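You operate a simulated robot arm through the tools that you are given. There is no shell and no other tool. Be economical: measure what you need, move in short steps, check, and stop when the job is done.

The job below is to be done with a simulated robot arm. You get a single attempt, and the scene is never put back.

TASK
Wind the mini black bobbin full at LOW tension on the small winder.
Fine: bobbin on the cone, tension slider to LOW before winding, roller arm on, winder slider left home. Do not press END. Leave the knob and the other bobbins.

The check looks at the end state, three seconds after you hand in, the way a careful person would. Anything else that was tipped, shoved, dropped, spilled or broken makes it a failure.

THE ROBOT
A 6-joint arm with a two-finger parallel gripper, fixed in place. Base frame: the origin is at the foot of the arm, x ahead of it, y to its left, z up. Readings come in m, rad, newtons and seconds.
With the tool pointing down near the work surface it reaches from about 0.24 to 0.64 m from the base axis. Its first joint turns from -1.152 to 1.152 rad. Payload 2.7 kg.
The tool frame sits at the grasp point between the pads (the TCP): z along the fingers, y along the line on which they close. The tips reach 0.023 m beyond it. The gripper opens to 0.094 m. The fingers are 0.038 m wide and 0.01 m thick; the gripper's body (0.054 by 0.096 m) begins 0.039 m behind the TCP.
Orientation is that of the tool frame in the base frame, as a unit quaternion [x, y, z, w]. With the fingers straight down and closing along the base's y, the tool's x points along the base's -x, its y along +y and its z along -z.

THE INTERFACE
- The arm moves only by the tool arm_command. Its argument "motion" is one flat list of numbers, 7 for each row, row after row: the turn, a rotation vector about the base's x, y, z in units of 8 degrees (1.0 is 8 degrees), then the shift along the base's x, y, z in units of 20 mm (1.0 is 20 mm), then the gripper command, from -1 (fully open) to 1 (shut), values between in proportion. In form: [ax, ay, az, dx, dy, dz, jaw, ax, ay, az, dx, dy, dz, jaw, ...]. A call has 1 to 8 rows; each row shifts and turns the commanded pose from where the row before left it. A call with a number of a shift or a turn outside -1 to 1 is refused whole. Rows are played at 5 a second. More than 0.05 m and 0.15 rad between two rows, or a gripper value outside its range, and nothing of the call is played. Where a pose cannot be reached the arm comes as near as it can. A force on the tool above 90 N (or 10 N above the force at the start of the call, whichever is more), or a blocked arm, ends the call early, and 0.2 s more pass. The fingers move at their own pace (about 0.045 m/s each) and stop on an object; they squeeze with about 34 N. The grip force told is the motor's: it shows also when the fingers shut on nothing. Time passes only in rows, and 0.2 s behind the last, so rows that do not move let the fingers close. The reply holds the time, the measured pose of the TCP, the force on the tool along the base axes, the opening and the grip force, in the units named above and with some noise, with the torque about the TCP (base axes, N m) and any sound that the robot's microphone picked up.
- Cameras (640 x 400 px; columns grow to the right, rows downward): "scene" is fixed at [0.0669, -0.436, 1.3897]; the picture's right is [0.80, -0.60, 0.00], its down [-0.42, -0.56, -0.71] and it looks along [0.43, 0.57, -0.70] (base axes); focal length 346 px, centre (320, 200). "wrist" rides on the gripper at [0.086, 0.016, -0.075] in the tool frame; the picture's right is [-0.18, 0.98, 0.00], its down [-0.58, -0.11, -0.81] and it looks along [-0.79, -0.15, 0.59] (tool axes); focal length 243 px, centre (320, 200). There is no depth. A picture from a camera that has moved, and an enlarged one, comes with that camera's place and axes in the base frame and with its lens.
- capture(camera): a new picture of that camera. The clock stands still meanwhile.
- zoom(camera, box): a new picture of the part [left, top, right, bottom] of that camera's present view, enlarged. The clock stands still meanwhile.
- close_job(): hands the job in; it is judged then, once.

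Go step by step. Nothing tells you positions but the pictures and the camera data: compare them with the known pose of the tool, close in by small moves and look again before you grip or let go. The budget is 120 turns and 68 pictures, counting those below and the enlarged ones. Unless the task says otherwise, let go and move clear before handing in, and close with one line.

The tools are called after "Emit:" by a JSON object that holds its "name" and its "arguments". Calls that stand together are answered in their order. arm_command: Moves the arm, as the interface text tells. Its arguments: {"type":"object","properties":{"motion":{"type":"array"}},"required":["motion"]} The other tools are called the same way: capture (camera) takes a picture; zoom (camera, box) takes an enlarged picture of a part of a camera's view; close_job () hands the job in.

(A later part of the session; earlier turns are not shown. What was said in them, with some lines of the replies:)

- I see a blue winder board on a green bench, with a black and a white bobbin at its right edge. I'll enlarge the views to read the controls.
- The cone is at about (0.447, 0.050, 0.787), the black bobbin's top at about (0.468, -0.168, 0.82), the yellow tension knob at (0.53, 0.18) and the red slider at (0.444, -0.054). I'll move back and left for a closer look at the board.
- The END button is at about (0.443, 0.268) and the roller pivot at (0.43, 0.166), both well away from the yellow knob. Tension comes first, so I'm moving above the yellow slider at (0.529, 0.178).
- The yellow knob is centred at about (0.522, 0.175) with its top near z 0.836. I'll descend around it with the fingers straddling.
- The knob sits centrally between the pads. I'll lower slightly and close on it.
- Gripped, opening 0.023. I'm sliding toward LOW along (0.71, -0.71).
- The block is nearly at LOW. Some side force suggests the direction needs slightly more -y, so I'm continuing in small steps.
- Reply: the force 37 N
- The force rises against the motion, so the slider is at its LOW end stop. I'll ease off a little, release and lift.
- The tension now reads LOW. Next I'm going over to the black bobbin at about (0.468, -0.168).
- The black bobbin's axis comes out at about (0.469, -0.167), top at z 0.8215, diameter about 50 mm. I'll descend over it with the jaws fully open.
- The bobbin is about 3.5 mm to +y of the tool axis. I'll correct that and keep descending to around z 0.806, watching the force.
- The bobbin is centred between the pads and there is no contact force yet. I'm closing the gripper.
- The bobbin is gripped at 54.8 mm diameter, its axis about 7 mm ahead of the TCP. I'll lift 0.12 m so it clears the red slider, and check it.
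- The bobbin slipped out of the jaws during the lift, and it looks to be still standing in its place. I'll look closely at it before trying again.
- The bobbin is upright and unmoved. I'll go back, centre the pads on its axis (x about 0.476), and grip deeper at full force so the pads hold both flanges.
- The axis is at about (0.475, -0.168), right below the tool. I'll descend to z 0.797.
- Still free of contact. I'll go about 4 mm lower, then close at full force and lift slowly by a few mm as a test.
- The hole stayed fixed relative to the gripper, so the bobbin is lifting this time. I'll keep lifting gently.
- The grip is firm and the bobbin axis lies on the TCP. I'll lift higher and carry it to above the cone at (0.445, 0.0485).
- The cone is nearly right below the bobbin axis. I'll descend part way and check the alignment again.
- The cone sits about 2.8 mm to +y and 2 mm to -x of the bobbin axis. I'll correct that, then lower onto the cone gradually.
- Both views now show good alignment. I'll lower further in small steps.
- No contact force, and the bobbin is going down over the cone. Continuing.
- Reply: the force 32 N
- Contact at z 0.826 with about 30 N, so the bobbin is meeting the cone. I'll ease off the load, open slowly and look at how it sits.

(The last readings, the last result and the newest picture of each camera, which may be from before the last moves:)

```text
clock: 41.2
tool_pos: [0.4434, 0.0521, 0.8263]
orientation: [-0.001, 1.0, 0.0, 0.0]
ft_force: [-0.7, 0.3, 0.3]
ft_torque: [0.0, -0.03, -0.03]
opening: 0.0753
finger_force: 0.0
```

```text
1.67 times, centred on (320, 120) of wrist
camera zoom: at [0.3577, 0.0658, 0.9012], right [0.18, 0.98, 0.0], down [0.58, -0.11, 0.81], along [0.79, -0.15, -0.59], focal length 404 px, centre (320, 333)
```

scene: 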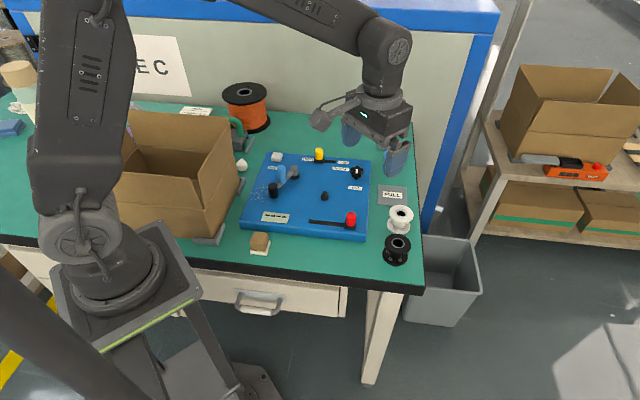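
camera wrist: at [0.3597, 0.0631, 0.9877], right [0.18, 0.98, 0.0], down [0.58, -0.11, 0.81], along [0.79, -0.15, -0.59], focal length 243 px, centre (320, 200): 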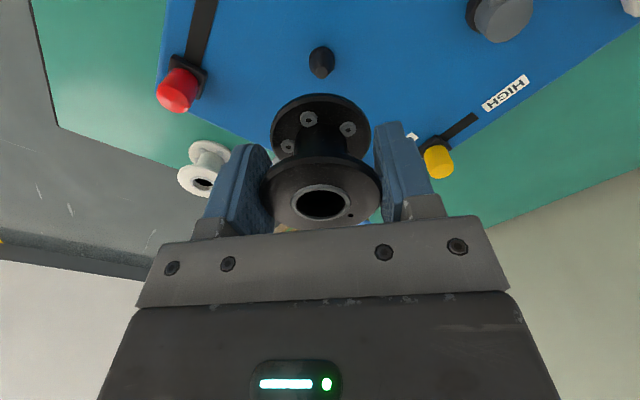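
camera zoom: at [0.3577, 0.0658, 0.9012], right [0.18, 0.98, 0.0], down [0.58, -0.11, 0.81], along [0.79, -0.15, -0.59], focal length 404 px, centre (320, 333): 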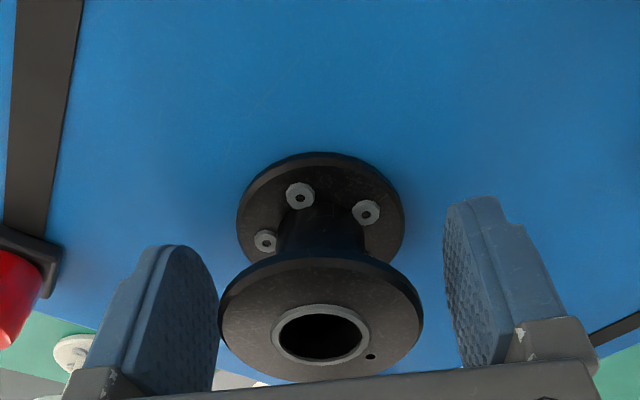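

The bobbin stands upright with the fingers clear of it. I'll lift straight up to inspect.

Emit:
{"name": "arm_command", "arguments": {"motion": [0, 0, 0, 0, -0.1, 0, -0.6, 0, 0, 0, 0, 0, 0.5, -0.6, 0, 0, 0, 0, 0, 1, -0.6, 0, 0, 0, 0, 0, 1, -0.6, 0, 0, 0, 0, 0, 1, -0.6, 0, 0, 0, 0, 0, 1, -0.6, 0, 0, 0, 0, 0, 1, -0.6, 0, 0, 0, 0, 0, 1, -0.6]}}

Emit:
{"name": "zoom", "arguments": {"camera": "scene", "box": [250, 130, 370, 230]}}

Emit:
{"name": "capture", "arguments": {"camera": "wrist"}}

```text
clock: 43.0
tool_pos: [0.4445, 0.0506, 0.9584]
orientation: [0.0, 1.0, 0.0, 0.0]
ft_force: [-0.6, 0.1, -0.5]
ft_torque: [-0.01, 0.0, 0.01]
opening: 0.0749
finger_force: 0.0
```

```text
4.00 times, centred on (310, 180) of scene
camera zoom: at [0.0669, -0.436, 1.3897], right [0.8, -0.6, 0.0], down [-0.42, -0.56, -0.71], along [0.43, 0.57, -0.7], focal length 1385 px, centre (360, 280)
```

zoom: 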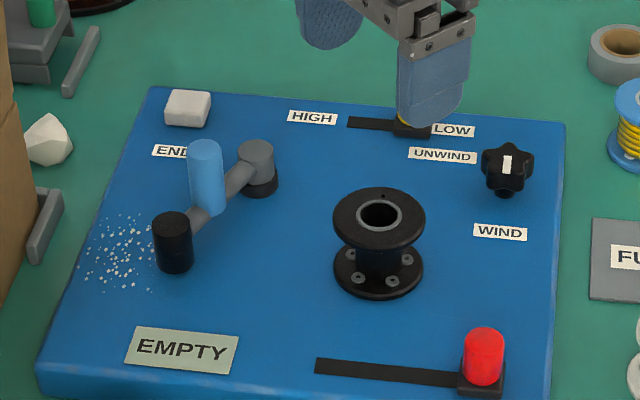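

```text
27 pictures are left
camera wrist: at [0.358, 0.0651, 1.0342], right [0.18, 0.98, 0.0], down [0.58, -0.11, 0.81], along [0.79, -0.15, -0.59], focal length 243 px, centre (320, 200)
```

wrist: 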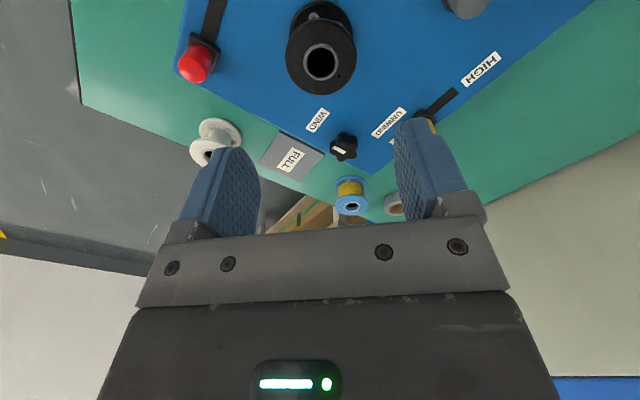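

The display now reads EMPTY, so the bobbin is detected and seated. Next is the roller arm: the blue handle is at about (0.378, 0.134) with its top at z about 0.867, and the pivot is at (0.433, 0.160). I'll move above the handle.

Emit:
{"name": "arm_command", "arguments": {"motion": [0, 0, 0, -0.66, 0.84, 0, -0.2, 0, 0, 0, -0.66, 0.84, 0, -0.2, 0, 0, 0, -0.66, 0.84, 0, -0.2, 0, 0, 0, -0.66, 0.84, 0, -0.2, 0, 0, 0, -0.66, 0.84, 0, -0.2, 0, 0, 0, 0, 0, 0, -0.2]}}

Emit:
{"name": "capture", "arguments": {"camera": "wrist"}}

```text
clock: 44.4
tool_pos: [0.3789, 0.1329, 0.9575]
orientation: [0.0, 1.0, 0.0, 0.0]
ft_force: [0.2, -1.3, 0.1]
ft_torque: [0.0, -0.01, 0.0]
opening: 0.0562
finger_force: 0.0
```

```text
26 pictures are left
camera wrist: at [0.2917, 0.1482, 1.033], right [0.18, 0.98, 0.0], down [0.58, -0.11, 0.81], along [0.79, -0.15, -0.59], focal length 243 px, centre (320, 200)
```

wrist: 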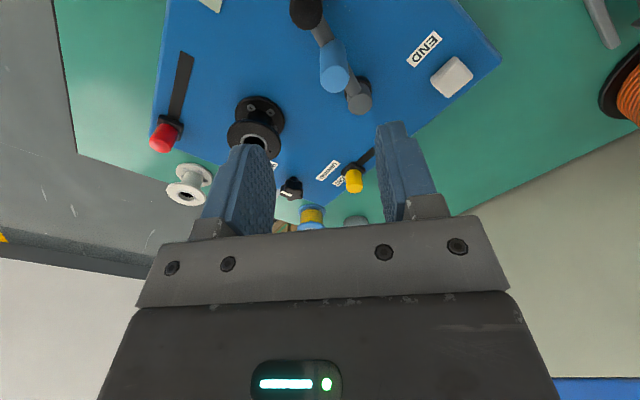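

The wrist view puts the handle at (0.379, 0.143), top at z about 0.865. I'll shift by 10 mm in y and descend so the fingers cage it, with the tips at z 0.843.

Emit:
{"name": "arm_command", "arguments": {"motion": [0, 0, 0, 0, 0.5, 0, -0.2, 0, 0, 0, 0, 0, -1, -0.2, 0, 0, 0, 0, 0, -1, -0.2, 0, 0, 0, 0, 0, -1, -0.2, 0, 0, 0, 0, 0, -1, -0.2, 0, 0, 0, 0, 0, -0.55, -0.2, 0, 0, 0, 0, 0, 0, -0.2]}}

Emit:
{"name": "capture", "arguments": {"camera": "wrist"}}

Emit:
{"name": "zoom", "arguments": {"camera": "scene", "box": [250, 130, 370, 230]}}

```text
clock: 46.0
tool_pos: [0.3797, 0.1402, 0.8663]
orientation: [0.0, 1.0, 0.0, 0.0]
ft_force: [0.2, -0.3, 0.5]
ft_torque: [-0.03, 0.0, 0.0]
opening: 0.0564
finger_force: 0.2
```

```text
25 pictures are left
camera wrist: at [0.292, 0.1558, 0.942], right [0.18, 0.98, 0.0], down [0.58, -0.11, 0.81], along [0.79, -0.15, -0.59], focal length 243 px, centre (320, 200)
```

wrist: 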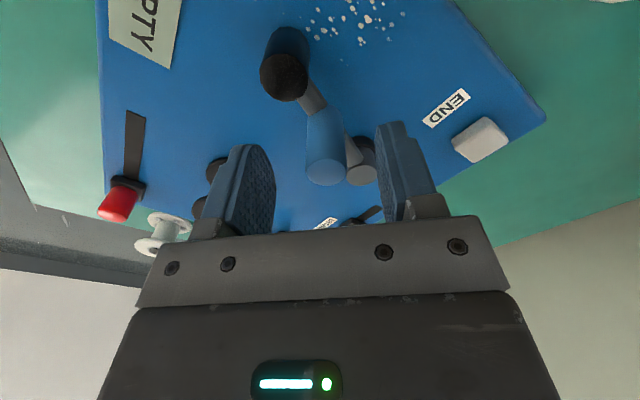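

```text
4.00 times, centred on (310, 180) of scene
camera zoom: at [0.0669, -0.436, 1.3897], right [0.8, -0.6, 0.0], down [-0.42, -0.56, -0.71], along [0.43, 0.57, -0.7], focal length 1385 px, centre (360, 280)
```

zoom: 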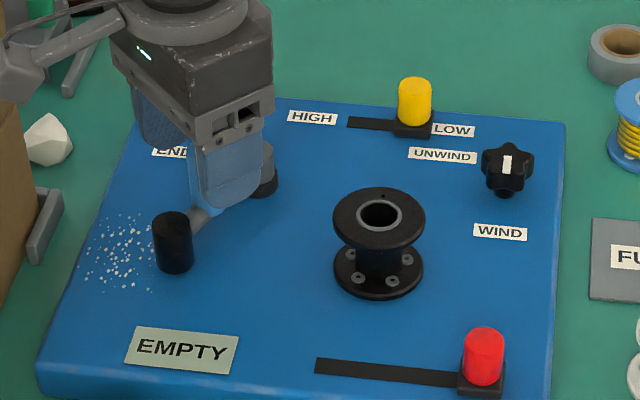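

The handle is caged between the fingers. I'll narrow the cage and begin the arc about the pivot at (0.427, 0.161), turning the tool with it.

Emit:
{"name": "arm_command", "arguments": {"motion": [0, 0, 0, 0, 0.1, -0.1, 0.36, 0, 0, 0, 0, 0, 0, 0.36, 0, 0, 0.5, 0.08, -0.16, 0, 0.36, 0, 0, 0.5, 0.08, -0.16, 0, 0.36, 0, 0, 0.5, 0.1, -0.145, 0, 0.36, 0, 0, 0.5, 0.1, -0.145, 0, 0.36]}}

Emit:
{"name": "capture", "arguments": {"camera": "wrist"}}

```text
clock: 47.4
tool_pos: [0.3852, 0.1314, 0.8649]
orientation: [-0.139, 0.99, 0.0, 0.0]
ft_force: [-0.8, 1.1, -0.2]
ft_torque: [0.01, 0.02, -0.03]
opening: 0.0305
finger_force: 0.1
```

```text
23 pictures are left
camera wrist: at [0.2976, 0.1229, 0.9407], right [-0.09, 1.0, 0.0], down [0.59, 0.06, 0.81], along [0.8, 0.08, -0.59], focal length 243 px, centre (320, 200)
```

wrist: 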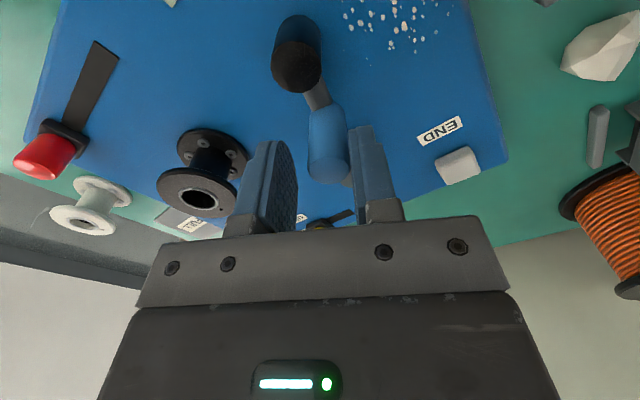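

It's moving freely with the trailing finger in contact. I'll continue the arc.

Emit:
{"name": "arm_command", "arguments": {"motion": [0, 0, 0.5, 0.12, -0.13, 0, 0.36, 0, 0, 0.5, 0.12, -0.13, 0, 0.36, 0, 0, 0.5, 0.135, -0.115, 0, 0.36, 0, 0, 0.5, 0.135, -0.115, 0, 0.36, 0, 0, 0.5, 0.15, -0.095, 0, 0.36, 0, 0, 0.5, 0.15, -0.095, 0, 0.36]}}

Emit:
{"name": "zoom", "arguments": {"camera": "scene", "box": [250, 130, 370, 230]}}

Emit:
{"name": "capture", "arguments": {"camera": "wrist"}}

```text
clock: 48.8
tool_pos: [0.4019, 0.1188, 0.8641]
orientation: [-0.343, 0.939, 0.001, 0.0]
ft_force: [-0.2, 1.3, 0.6]
ft_torque: [0.04, 0.01, 0.04]
opening: 0.0304
finger_force: 0.4
```

```text
4.00 times, centred on (310, 180) of scene
camera zoom: at [0.0669, -0.436, 1.3897], right [0.8, -0.6, 0.0], down [-0.42, -0.56, -0.71], along [0.43, 0.57, -0.7], focal length 1385 px, centre (360, 280)
```

zoom: 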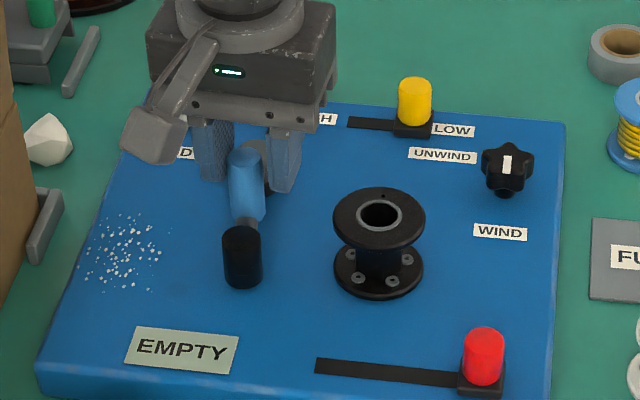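

```text
21 pictures are left
camera wrist: at [0.3248, 0.0747, 0.9396], right [-0.49, 0.87, 0.0], down [0.52, 0.29, 0.81], along [0.7, 0.4, -0.59], focal length 243 px, centre (320, 200)
```

wrist: 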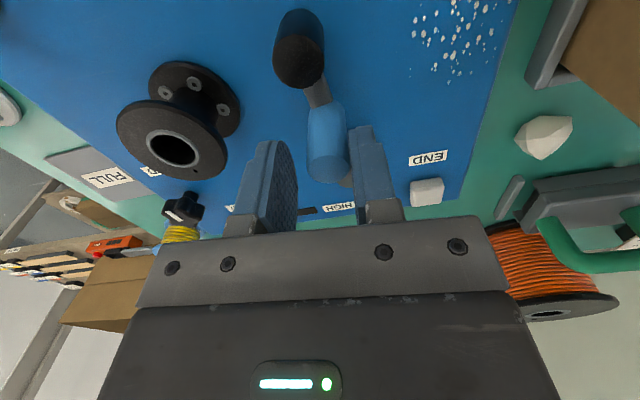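

It's working as intended, with roughly 20–30° left to contact. I'll continue in smaller pieces.

Emit:
{"name": "arm_command", "arguments": {"motion": [0, 0, 0.5, 0.163, -0.07, 0, 0.36, 0, 0, 0.5, 0.163, -0.07, 0, 0.36, 0, 0, 0.5, 0.17, -0.05, 0, 0.36]}}

Emit:
{"name": "zoom", "arguments": {"camera": "scene", "box": [250, 130, 370, 230]}}

```text
clock: 49.6
tool_pos: [0.4125, 0.116, 0.8631]
orientation: [-0.439, 0.899, -0.001, 0.0]
ft_force: [-0.1, 1.1, 0.3]
ft_torque: [0.03, 0.01, 0.0]
opening: 0.0305
finger_force: 0.6
```

```text
4.00 times, centred on (310, 180) of scene
camera zoom: at [0.0669, -0.436, 1.3897], right [0.8, -0.6, 0.0], down [-0.42, -0.56, -0.71], along [0.43, 0.57, -0.7], focal length 1385 px, centre (360, 280)
```

zoom: 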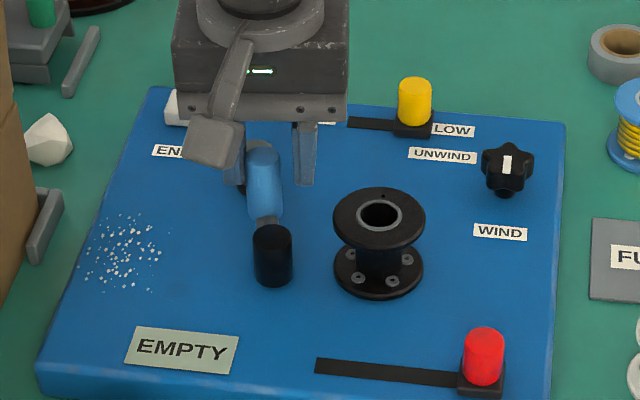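

The roller is about 25 mm from the flange. I'll raise slightly to keep the tips above the bobbin top, and go on.

Emit:
{"name": "arm_command", "arguments": {"motion": [0, 0, 0.5, 0.17, -0.05, 0.15, 0.36, 0, 0, 0.5, 0.173, -0.03, 0.05, 0.36, 0, 0, 0.5, 0.175, -0.02, 0, 0.36]}}

Emit:
{"name": "zoom", "arguments": {"camera": "scene", "box": [250, 130, 370, 230]}}

```text
clock: 50.4
tool_pos: [0.4227, 0.1125, 0.8673]
orientation: [-0.531, 0.848, 0.0, -0.001]
ft_force: [-1.2, 0.1, 0.2]
ft_torque: [0.0, 0.02, 0.01]
opening: 0.0305
finger_force: 0.4
```

```text
4.00 times, centred on (310, 180) of scene
camera zoom: at [0.0669, -0.436, 1.3897], right [0.8, -0.6, 0.0], down [-0.42, -0.56, -0.71], along [0.43, 0.57, -0.7], focal length 1385 px, centre (360, 280)
```

zoom: 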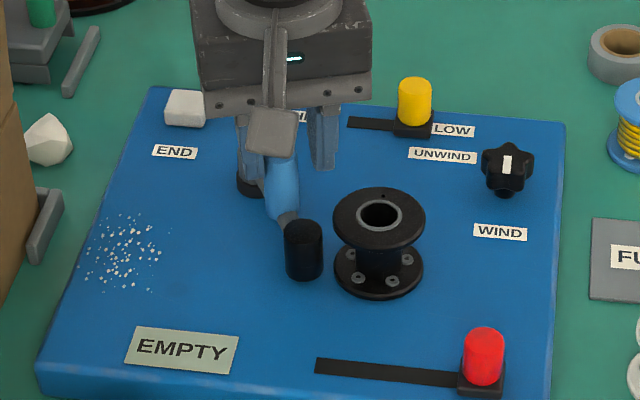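

The roller is about 6 mm from the flange. I'll move the last bit in small steps, watching the force.

Emit:
{"name": "arm_command", "arguments": {"motion": [0, 0, 0.4, 0.15, 0, 0, 0.36, 0, 0, 0.3, 0.12, 0, 0, 0.36]}}

Emit:
{"name": "zoom", "arguments": {"camera": "scene", "box": [250, 130, 370, 230]}}

```text
clock: 51.0
tool_pos: [0.4261, 0.1116, 0.8672]
orientation: [-0.571, 0.821, 0.0, -0.001]
ft_force: [-7.7, 6.7, 2.2]
ft_torque: [0.1, 0.14, -0.12]
opening: 0.0342
finger_force: 4.5
```

```text
4.00 times, centred on (310, 180) of scene
camera zoom: at [0.0667, -0.4358, 1.3898], right [0.8, -0.6, 0.0], down [-0.42, -0.56, -0.71], along [0.43, 0.57, -0.7], focal length 1385 px, centre (360, 280)
```

zoom: 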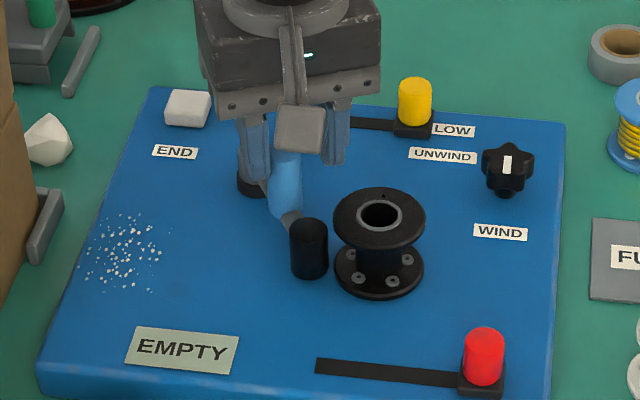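

About 10 N of resistance has appeared. I'll push slightly more to confirm whether it is a firm stop against the bobbin.

Emit:
{"name": "arm_command", "arguments": {"motion": [0, 0, 0, 0.1, 0.01, 0, 0.36, 0, 0, 0, 0, 0, 0, 0.36]}}

Emit:
{"name": "zoom", "arguments": {"camera": "scene", "box": [290, 160, 370, 220]}}

```text
clock: 51.6
tool_pos: [0.4274, 0.1111, 0.8672]
orientation: [-0.571, 0.821, 0.001, -0.002]
ft_force: [-19.2, 0.3, 7.8]
ft_torque: [-0.01, 0.44, 0.11]
opening: 0.0377
finger_force: 9.1
```

```text
6.67 times, centred on (330, 190) of scene
camera zoom: at [0.0663, -0.436, 1.3897], right [0.8, -0.6, 0.0], down [-0.42, -0.56, -0.71], along [0.43, 0.57, -0.7], focal length 2309 px, centre (253, 267)
```

zoom: 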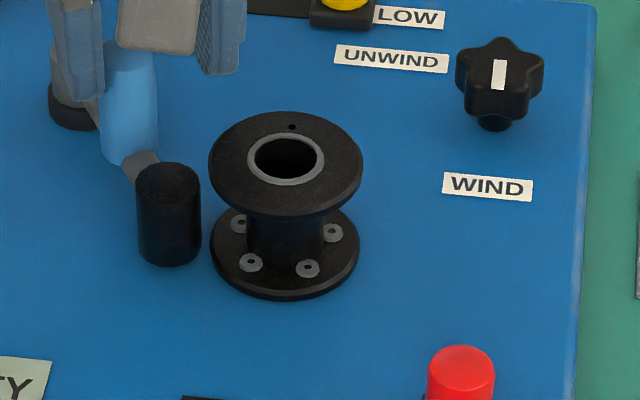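

The resistance is firm, so the arm is at the end of its swing beside the bobbin. I'll ease off, open and lift away.

Emit:
{"name": "arm_command", "arguments": {"motion": [0, 0, 0, -0.2, 0, 0, 0.2, 0, 0, 0, 0, 0, 0, 0, 0, 0, 0, 0, 0, 0.6, 0, 0, 0, 0, 0, 0, 1, 0, 0, 0, 0, 0, 0, 1, 0, 0, 0, 0, 0, 0, 1, 0, 0, 0, 0, 0, 0, 1, 0, 0, 0, 0, 0, 0, 0, 0]}}

Emit:
{"name": "zoom", "arguments": {"camera": "scene", "box": [250, 130, 370, 230]}}

```text
clock: 53.4
tool_pos: [0.4264, 0.1127, 0.9616]
orientation: [-0.571, 0.821, 0.0, 0.001]
ft_force: [0.5, 0.0, -0.2]
ft_torque: [0.02, -0.03, -0.03]
opening: 0.0471
finger_force: 0.0
```

```text
4.00 times, centred on (310, 180) of scene
camera zoom: at [0.0669, -0.436, 1.3897], right [0.8, -0.6, 0.0], down [-0.42, -0.56, -0.71], along [0.43, 0.57, -0.7], focal length 1385 px, centre (360, 280)
```

zoom: 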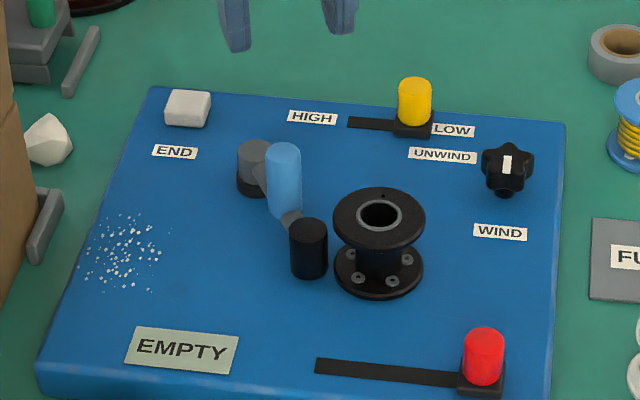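

The roller arm stays in place next to the bobbin. Now the red winder slider at about (0.433, -0.057): I'll move above it and turn the gripper to close along the slot.

Emit:
{"name": "arm_command", "arguments": {"motion": [0, 0, -0.4, 0.04, -1, 0, 0, 0, 0, -0.4, 0.04, -1, 0, 0, 0, 0, -0.4, 0.04, -1, 0, 0, 0, 0, -0.4, 0.04, -1, 0, 0, 0, 0, -0.4, 0.04, -1, 0, -0.1, 0, 0, -0.4, 0.04, -1, 0, -0.1, 0, 0, -0.4, 0.04, -1, -0.5, -0.1, 0, 0, -0.3, 0.05, -1, -0.5, -0.1]}}

Emit:
{"name": "arm_command", "arguments": {"motion": [0, 0, 0, 0, -0.5, 0, -0.1, 0, 0, 0, 0, 0, 0, -0.1]}}

Emit:
{"name": "capture", "arguments": {"camera": "wrist"}}

```text
clock: 55.2
tool_pos: [0.4301, -0.0475, 0.9389]
orientation: [-0.38, 0.925, 0.0, 0.0]
ft_force: [0.3, -1.4, 0.6]
ft_torque: [-0.05, -0.03, 0.03]
opening: 0.0514
finger_force: 0.0
```

```text
clock: 55.8
tool_pos: [0.4318, -0.0588, 0.9385]
orientation: [-0.381, 0.924, -0.001, 0.0]
ft_force: [-0.6, -0.1, 0.5]
ft_torque: [0.01, 0.01, 0.01]
opening: 0.0519
finger_force: 0.1
```

```text
15 pictures are left
camera wrist: at [0.3591, -0.1088, 1.0137], right [-0.56, 0.83, 0.0], down [0.49, 0.33, 0.81], along [0.67, 0.45, -0.59], focal length 243 px, centre (320, 200)
```

wrist: 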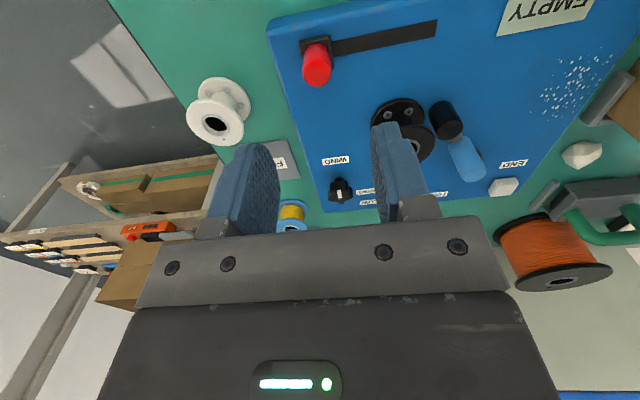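

The red knob is at (0.433, -0.062). I'll descend onto it and grip.

Emit:
{"name": "arm_command", "arguments": {"motion": [0, 0, 0, 0.05, -0.15, -0.9, -0.1, 0, 0, 0, 0, 0, -0.9, -0.1, 0, 0, 0, 0, 0, -0.9, -0.1, 0, 0, 0, 0, 0, -0.9, -0.1, 0, 0, 0, 0, 0, -0.9, -0.1, 0, 0, 0, 0, 0, -0.8, -0.1, 0, 0, 0, 0, 0, -0.25, -0.1, 0, 0, 0, 0, 0, 0, -0.1]}}

Emit:
{"name": "capture", "arguments": {"camera": "wrist"}}

```text
clock: 57.6
tool_pos: [0.4325, -0.0612, 0.8294]
orientation: [-0.381, 0.924, 0.0, 0.0]
ft_force: [-0.1, -0.9, 0.4]
ft_torque: [-0.02, 0.03, 0.01]
opening: 0.0517
finger_force: 0.1
```

```text
14 pictures are left
camera wrist: at [0.3602, -0.1116, 0.9047], right [-0.56, 0.83, 0.0], down [0.49, 0.33, 0.81], along [0.67, 0.45, -0.59], focal length 243 px, centre (320, 200)
```

wrist: 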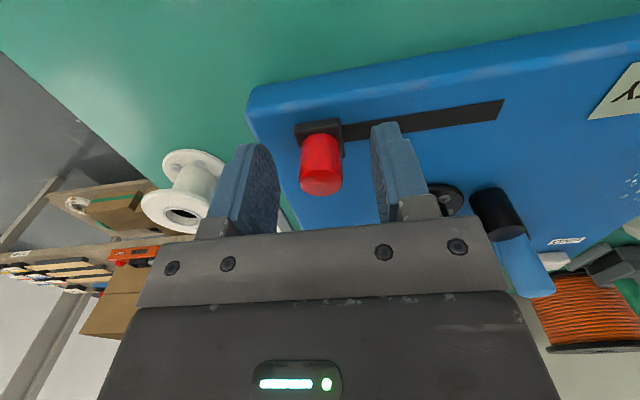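

The knob is centred between the fingers. I'll close and slide about 20 mm along the slot, then watch the display and listen.

Emit:
{"name": "arm_command", "arguments": {"motion": [0, 0, 0, 0, 0, 0, 1, 0, 0, 0, 0, 0, 0, 1, 0, 0, 0, 0, 0, 0, 1, 0, 0, 0, 0, 0, 0, 1]}}

Emit:
{"name": "arm_command", "arguments": {"motion": [0, 0, 0, -0.25, 0.25, 0, 1, 0, 0, 0, -0.25, 0.25, 0, 1, 0, 0, 0, -0.25, 0.25, 0, 1]}}

Emit:
{"name": "zoom", "arguments": {"camera": "scene", "box": [250, 130, 370, 230]}}

```text
clock: 58.6
tool_pos: [0.4336, -0.0609, 0.829]
orientation: [-0.382, 0.924, 0.0, -0.001]
ft_force: [0.9, -0.7, -0.9]
ft_torque: [0.45, 0.15, -0.07]
opening: 0.023
finger_force: 45.8
```

```text
clock: 59.4
tool_pos: [0.4189, -0.0466, 0.8292]
orientation: [-0.38, 0.925, 0.0, 0.0]
ft_force: [2.7, 0.5, -17.0]
ft_torque: [0.17, -1.0, 0.04]
opening: 0.0224
finger_force: 45.1
```

```text
4.00 times, centred on (310, 180) of scene
camera zoom: at [0.0671, -0.436, 1.3897], right [0.8, -0.6, 0.0], down [-0.42, -0.56, -0.71], along [0.43, 0.57, -0.7], focal length 1385 px, centre (360, 280)
```

zoom: 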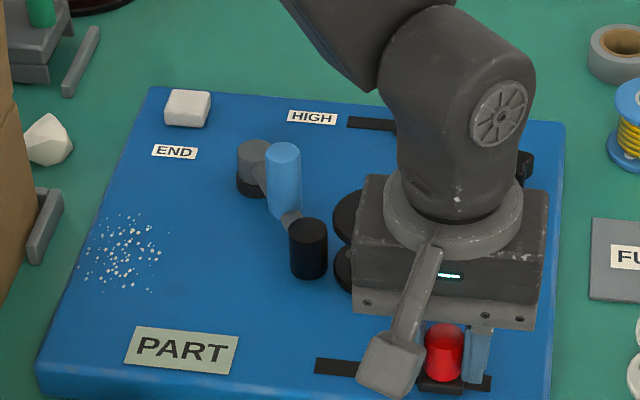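

The display now says PART, so winding progresses with the slider. I'll continue along the slot.

Emit:
{"name": "arm_command", "arguments": {"motion": [0, 0, 0, -0.25, 0.25, 0, 1, 0, 0, 0, -0.25, 0.25, 0, 1, 0, 0, 0, -0.25, 0.25, 0, 1, 0, 0, 0, -0.25, 0.25, 0, 1]}}

Emit:
{"name": "zoom", "arguments": {"camera": "scene", "box": [250, 130, 370, 230]}}

```text
clock: 60.4
tool_pos: [0.3984, -0.0267, 0.8297]
orientation: [-0.381, 0.925, 0.001, 0.0]
ft_force: [-4.1, -5.3, 16.9]
ft_torque: [-0.47, 1.19, 0.09]
opening: 0.0228
finger_force: 45.7
```

```text
4.00 times, centred on (310, 180) of scene
camera zoom: at [0.0666, -0.4361, 1.3897], right [0.8, -0.6, 0.0], down [-0.42, -0.56, -0.71], along [0.43, 0.57, -0.7], focal length 1385 px, centre (360, 280)
```

zoom: 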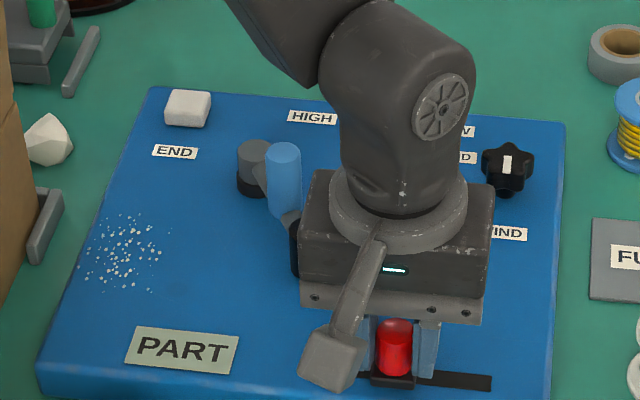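

Still PART. I'll continue toward the end of the slot.

Emit:
{"name": "arm_command", "arguments": {"motion": [0, 0, 0, -0.25, 0.25, 0, 1, 0, 0, 0, -0.25, 0.25, 0, 1, 0, 0, 0, -0.2, 0.2, 0, 1]}}

Emit:
{"name": "zoom", "arguments": {"camera": "scene", "box": [250, 130, 370, 230]}}

```text
clock: 61.2
tool_pos: [0.3838, -0.0119, 0.8298]
orientation: [-0.38, 0.925, 0.001, 0.0]
ft_force: [-14.0, -15.7, 16.7]
ft_torque: [0.12, -0.8, 0.02]
opening: 0.0228
finger_force: 44.9
```

```text
4.00 times, centred on (310, 180) of scene
camera zoom: at [0.0663, -0.4363, 1.3896], right [0.8, -0.6, 0.0], down [-0.42, -0.56, -0.71], along [0.43, 0.57, -0.7], focal length 1385 px, centre (360, 280)
```

zoom: 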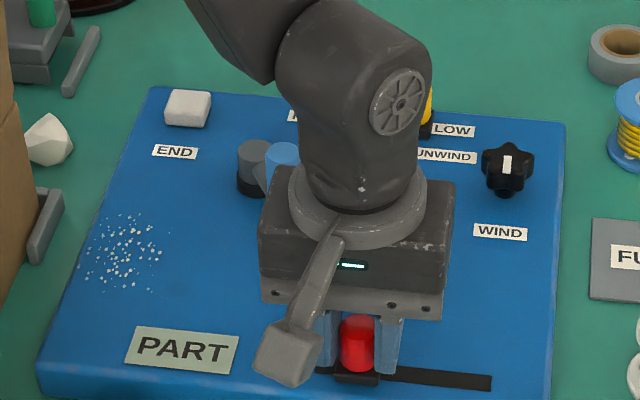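

Side force shows the path is a bit off the slot line. I'll correct toward -x/-y while continuing to the end.

Emit:
{"name": "arm_command", "arguments": {"motion": [0, 0, 0, -0.32, 0.12, 0, 1, 0, 0, 0, -0.25, 0.2, 0, 1, 0, 0, 0, -0.2, 0.17, 0, 1, 0, 0, 0, 0, 0, 0, 1]}}

Emit:
{"name": "zoom", "arguments": {"camera": "scene", "box": [250, 130, 370, 230]}}

```text
clock: 62.2
tool_pos: [0.371, -0.0006, 0.8292]
orientation: [-0.382, 0.924, -0.002, 0.003]
ft_force: [23.5, 24.1, -16.3]
ft_torque: [0.4, 0.37, 0.07]
opening: 0.0226
finger_force: 45.0
```

```text
4.00 times, centred on (310, 180) of scene
camera zoom: at [0.0676, -0.4354, 1.3898], right [0.8, -0.6, 0.0], down [-0.42, -0.56, -0.71], along [0.43, 0.57, -0.7], focal length 1385 px, centre (360, 280)
```

zoom: 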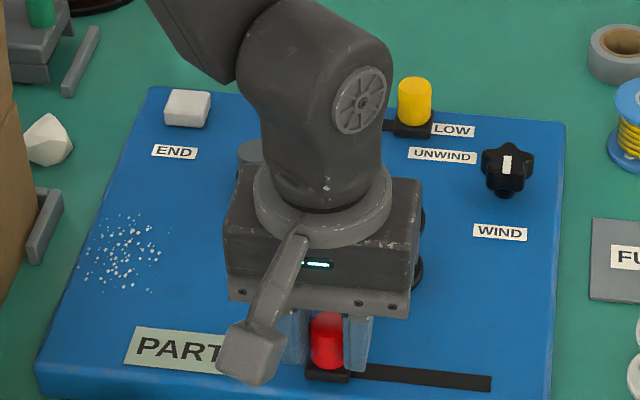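

I overcorrected a little. I'll bring it back onto the line and push to the end stop.

Emit:
{"name": "arm_command", "arguments": {"motion": [0, 0, 0, 0.02, 0.2, 0, 1, 0, 0, 0, -0.14, 0.14, 0, 1, 0, 0, 0, 0, 0, 0, 1]}}

```text
clock: 63.0
tool_pos: [0.3697, 0.0011, 0.8289]
orientation: [-0.38, 0.925, -0.001, 0.003]
ft_force: [37.8, -47.5, -24.6]
ft_torque: [-0.73, 0.92, -0.3]
opening: 0.023
finger_force: 44.5
```

End stop reached after about 89 mm of travel. I'll relax the push and check the display.

Emit:
{"name": "arm_command", "arguments": {"motion": [0, 0, 0, 0.12, -0.12, 0, 1, 0, 0, 0, 0, 0, 0, 1]}}

Emit:
{"name": "zoom", "arguments": {"camera": "scene", "box": [250, 130, 370, 230]}}

```text
clock: 63.6
tool_pos: [0.3697, 0.0023, 0.83]
orientation: [-0.38, 0.925, 0.0, 0.002]
ft_force: [17.5, -30.1, -2.2]
ft_torque: [0.9, -0.8, -0.4]
opening: 0.0226
finger_force: 44.6
```

```text
4.00 times, centred on (310, 180) of scene
camera zoom: at [0.0673, -0.4367, 1.3894], right [0.8, -0.6, 0.0], down [-0.42, -0.56, -0.71], along [0.43, 0.57, -0.7], focal length 1385 px, centre (360, 280)
```

zoom: 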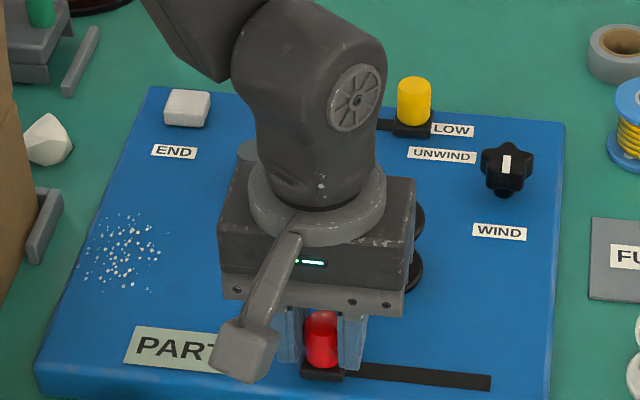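

At the end it still shows PART, so a full stroke probably includes the return. I'll slide the winder back toward home along the same line.

Emit:
{"name": "arm_command", "arguments": {"motion": [0, 0, 0, 0.25, -0.26, 0, 1, 0, 0, 0, 0.36, -0.35, 0, 1, 0, 0, 0, 0.36, -0.35, 0, 1, 0, 0, 0, 0.36, -0.35, 0, 1, 0, 0, 0, 0.36, -0.35, 0, 1, 0, 0, 0, 0.36, -0.35, 0, 1, 0, 0, 0, 0, 0, 0, 1]}}

```text
clock: 65.2
tool_pos: [0.41, -0.0379, 0.8298]
orientation: [-0.38, 0.925, 0.0, 0.0]
ft_force: [-8.0, -8.5, 10.6]
ft_torque: [-0.69, 0.16, -0.06]
opening: 0.0226
finger_force: 45.1
```

Emit:
{"name": "arm_command", "arguments": {"motion": [0, 0, 0, 0.33, -0.4, 0, 1, 0, 0, 0, 0.36, -0.38, 0, 1, 0, 0, 0, 0.36, -0.36, 0, 1, 0, 0, 0, 0.12, -0.12, 0, 1, 0, 0, 0, 0, 0, 0, 1]}}

Emit:
{"name": "zoom", "arguments": {"camera": "scene", "box": [250, 130, 370, 230]}}

```text
clock: 66.4
tool_pos: [0.4321, -0.0609, 0.8298]
orientation: [-0.381, 0.924, 0.0, 0.001]
ft_force: [-10.9, 11.4, 21.8]
ft_torque: [1.05, -0.22, 0.17]
opening: 0.0225
finger_force: 44.9
```

```text
4.00 times, centred on (310, 180) of scene
camera zoom: at [0.0663, -0.4357, 1.3898], right [0.8, -0.6, 0.0], down [-0.42, -0.56, -0.71], along [0.43, 0.57, -0.7], focal length 1385 px, centre (360, 280)
```

zoom: 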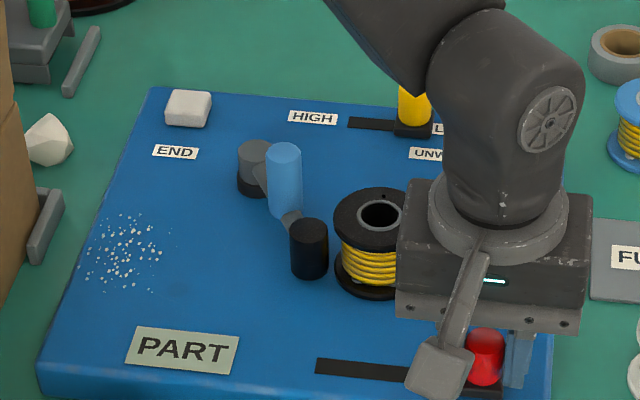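

Yellow wire is now visible on the bobbin, and the display still says PART. I'll make another stroke out along the slot.

Emit:
{"name": "arm_command", "arguments": {"motion": [0, 0, 0, -0.3, 0.29, 0, 1, 0, 0, 0, -0.37, 0.355, 0, 1, 0, 0, 0, -0.37, 0.355, 0, 1, 0, 0, 0, -0.37, 0.355, 0, 1, 0, 0, 0, -0.37, 0.355, 0, 1, 0, 0, 0, -0.37, 0.355, 0, 1, 0, 0, 0, -0.37, 0.355, 0, 1, 0, 0, 0, -0.37, 0.355, 0, 1]}}

Emit:
{"name": "arm_command", "arguments": {"motion": [0, 0, 0, -0.3, 0.28, 0, 1, 0, 0, 0, 0, 0, 0, 1]}}

Emit:
{"name": "zoom", "arguments": {"camera": "scene", "box": [250, 130, 370, 230]}}

```text
clock: 68.2
tool_pos: [0.379, -0.0071, 0.8295]
orientation: [-0.381, 0.925, 0.0, 0.002]
ft_force: [22.4, 22.9, -22.1]
ft_torque: [0.46, 0.3, -0.04]
opening: 0.023
finger_force: 45.3
```

```text
clock: 68.8
tool_pos: [0.3721, -0.0008, 0.8299]
orientation: [-0.38, 0.925, 0.0, 0.003]
ft_force: [20.7, 19.9, -23.1]
ft_torque: [0.68, 0.08, -0.05]
opening: 0.0226
finger_force: 44.7
```

```text
4.00 times, centred on (310, 180) of scene
camera zoom: at [0.0676, -0.4356, 1.3898], right [0.8, -0.6, 0.0], down [-0.42, -0.56, -0.71], along [0.43, 0.57, -0.7], focal length 1385 px, centre (360, 280)
```

zoom: 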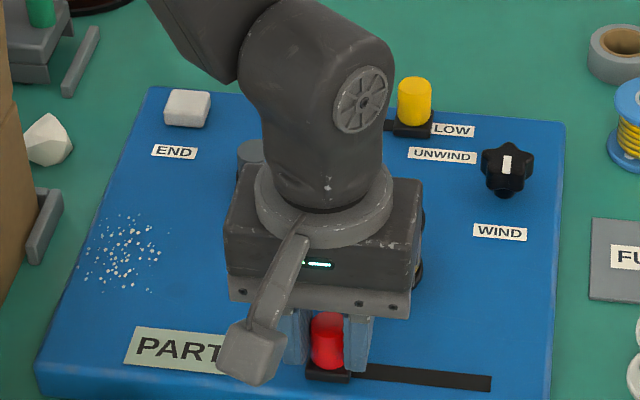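

Still PART. I'll ease the side force and hold here a few seconds to see whether winding runs on time.

Emit:
{"name": "arm_command", "arguments": {"motion": [0, 0, 0, 0.08, 0.08, 0, 1, 0, 0, 0, 0, 0, 0, 1, 0, 0, 0, 0, 0, 0, 1, 0, 0, 0, 0, 0, 0, 1, 0, 0, 0, 0, 0, 0, 1, 0, 0, 0, 0, 0, 0, 1, 0, 0, 0, 0, 0, 0, 1, 0, 0, 0, 0, 0, 0, 1]}}

Emit:
{"name": "arm_command", "arguments": {"motion": [0, 0, 0, 0, 0, 0, 1, 0, 0, 0, 0, 0, 0, 1, 0, 0, 0, 0, 0, 0, 1, 0, 0, 0, 0, 0, 0, 1, 0, 0, 0, 0, 0, 0, 1, 0, 0, 0, 0, 0, 0, 1, 0, 0, 0, 0, 0, 0, 1, 0, 0, 0, 0, 0, 0, 1]}}

Emit:
{"name": "zoom", "arguments": {"camera": "scene", "box": [250, 130, 370, 230]}}

```text
clock: 70.6
tool_pos: [0.3712, 0.0, 0.8305]
orientation: [-0.381, 0.924, -0.001, -0.001]
ft_force: [-11.7, -12.1, 32.7]
ft_torque: [-0.63, 0.07, -0.04]
opening: 0.0227
finger_force: 45.1
```

```text
clock: 72.4
tool_pos: [0.3711, -0.0008, 0.8292]
orientation: [-0.381, 0.925, -0.001, 0.0]
ft_force: [-15.9, -17.0, 30.3]
ft_torque: [-0.27, -0.33, 0.02]
opening: 0.023
finger_force: 45.3
```

```text
4.00 times, centred on (310, 180) of scene
camera zoom: at [0.0661, -0.4364, 1.3896], right [0.8, -0.6, 0.0], down [-0.42, -0.56, -0.71], along [0.43, 0.57, -0.7], focal length 1385 px, centre (360, 280)
```

zoom: 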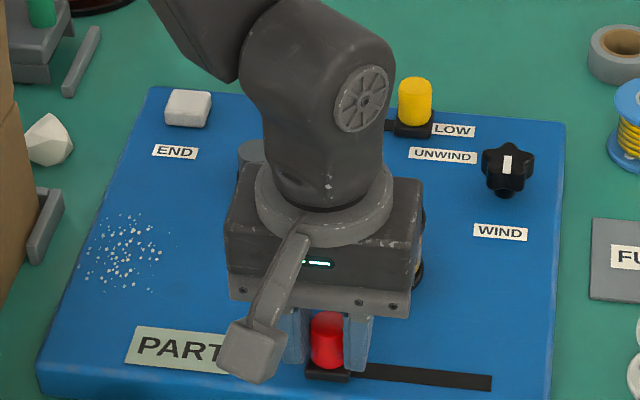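

No visible change. I'll complete the second stroke back home and compare.

Emit:
{"name": "arm_command", "arguments": {"motion": [0, 0, 0, 0.33, -0.37, 0, 1, 0, 0, 0, 0.36, -0.36, 0, 1, 0, 0, 0, 0.37, -0.36, 0, 1, 0, 0, 0, 0.37, -0.36, 0, 1, 0, 0, 0, 0.37, -0.36, 0, 1, 0, 0, 0, 0.37, -0.36, 0, 1, 0, 0, 0, 0.37, -0.36, 0, 1, 0, 0, 0, 0.37, -0.36, 0, 1]}}

Emit:
{"name": "arm_command", "arguments": {"motion": [0, 0, 0, 0.25, -0.25, 0, 1, 0, 0, 0, 0, 0, 0, 1]}}

Emit:
{"name": "zoom", "arguments": {"camera": "scene", "box": [250, 130, 370, 230]}}

```text
clock: 74.2
tool_pos: [0.4297, -0.0592, 0.8301]
orientation: [-0.382, 0.924, 0.0, 0.0]
ft_force: [-4.5, -2.8, -0.3]
ft_torque: [0.23, -1.12, -0.1]
opening: 0.0228
finger_force: 45.0
```

```text
clock: 74.8
tool_pos: [0.4339, -0.0618, 0.83]
orientation: [-0.381, 0.925, 0.002, -0.001]
ft_force: [-17.5, 8.8, 15.0]
ft_torque: [0.48, -0.75, 0.1]
opening: 0.0226
finger_force: 44.7
```

```text
4.00 times, centred on (310, 180) of scene
camera zoom: at [0.0663, -0.4358, 1.3898], right [0.8, -0.6, 0.0], down [-0.42, -0.56, -0.71], along [0.43, 0.57, -0.7], focal length 1385 px, centre (360, 280)
```

zoom: 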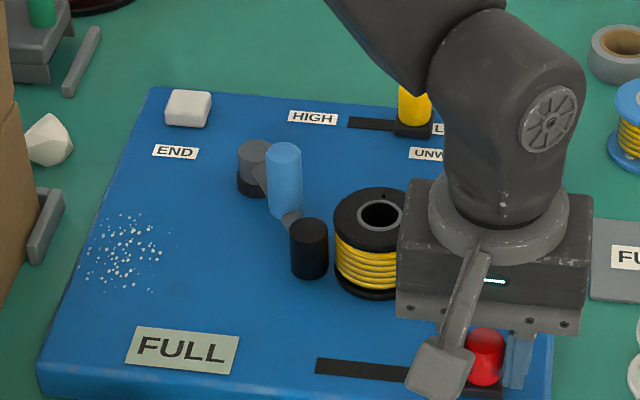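

The display reads FULL and the slider is against its home stop. I'll release and lift clear.

Emit:
{"name": "arm_command", "arguments": {"motion": [0, 0, 0, 0, 0, 0, -0.1, 0, 0, 0, 0, 0, 0, -0.1, 0, 0, 0, 0, 0, 0.8, -0.1, 0, 0, 0, 0, 0, 1, -0.1, 0, 0, 0, 0, 0, 1, -0.1, 0, 0, 0, 0, 0, 1, -0.1, 0, 0, 0, 0, 0, 1, -0.1, 0, 0, 0, 0, 0, 1, -0.1]}}

Emit:
{"name": "arm_command", "arguments": {"motion": [0, 0, 0, 0, -1, 0.5, -0.1, 0, 0, 0, 0, -1, 0.5, -0.1, 0, 0, 0, 0, -1, 0.5, -0.1, 0, 0, 0, 0, -1, 0.5, -0.1, 0, 0, 0, 0, 0, 0, -0.1]}}

Emit:
{"name": "zoom", "arguments": {"camera": "scene", "box": [240, 130, 430, 270]}}

```text
clock: 76.6
tool_pos: [0.4354, -0.0619, 0.9459]
orientation: [-0.381, 0.925, 0.0, -0.001]
ft_force: [-0.3, -0.5, 1.0]
ft_torque: [0.01, 0.0, 0.02]
opening: 0.0516
finger_force: 0.0
```

```text
clock: 77.8
tool_pos: [0.4341, -0.1416, 0.9841]
orientation: [-0.381, 0.924, 0.0, 0.0]
ft_force: [-0.3, 0.2, 0.1]
ft_torque: [0.0, -0.02, 0.02]
opening: 0.0517
finger_force: 0.1
```

```text
2.86 times, centred on (335, 200) of scene
camera zoom: at [0.0669, -0.436, 1.3897], right [0.8, -0.6, 0.0], down [-0.42, -0.56, -0.71], along [0.43, 0.57, -0.7], focal length 990 px, centre (277, 200)
```

zoom: 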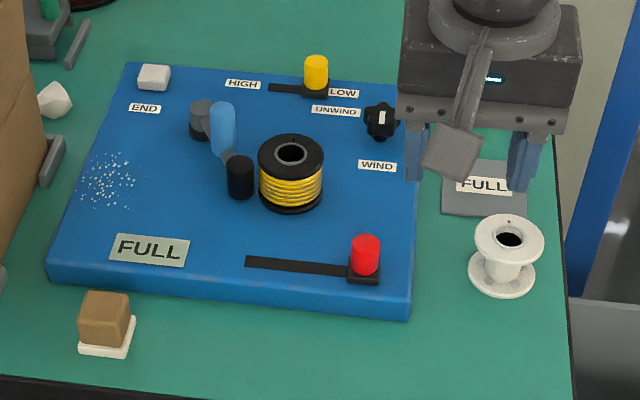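

The bobbin is full on the cone, tension is at LOW, the roller arm is on, and the red slider is home. The knob, END button and other bobbins are untouched and the arm is clear, so I'm handing in.

Emit:
{"name": "close_job", "arguments": {}}

```text
The job is handed in.
```

The mini black bobbin is on the cone, wound at LOW tension until the display read FULL, with the roller arm on and the winder slider back home; it slipped from the jaws once on the first lift but stayed standing.
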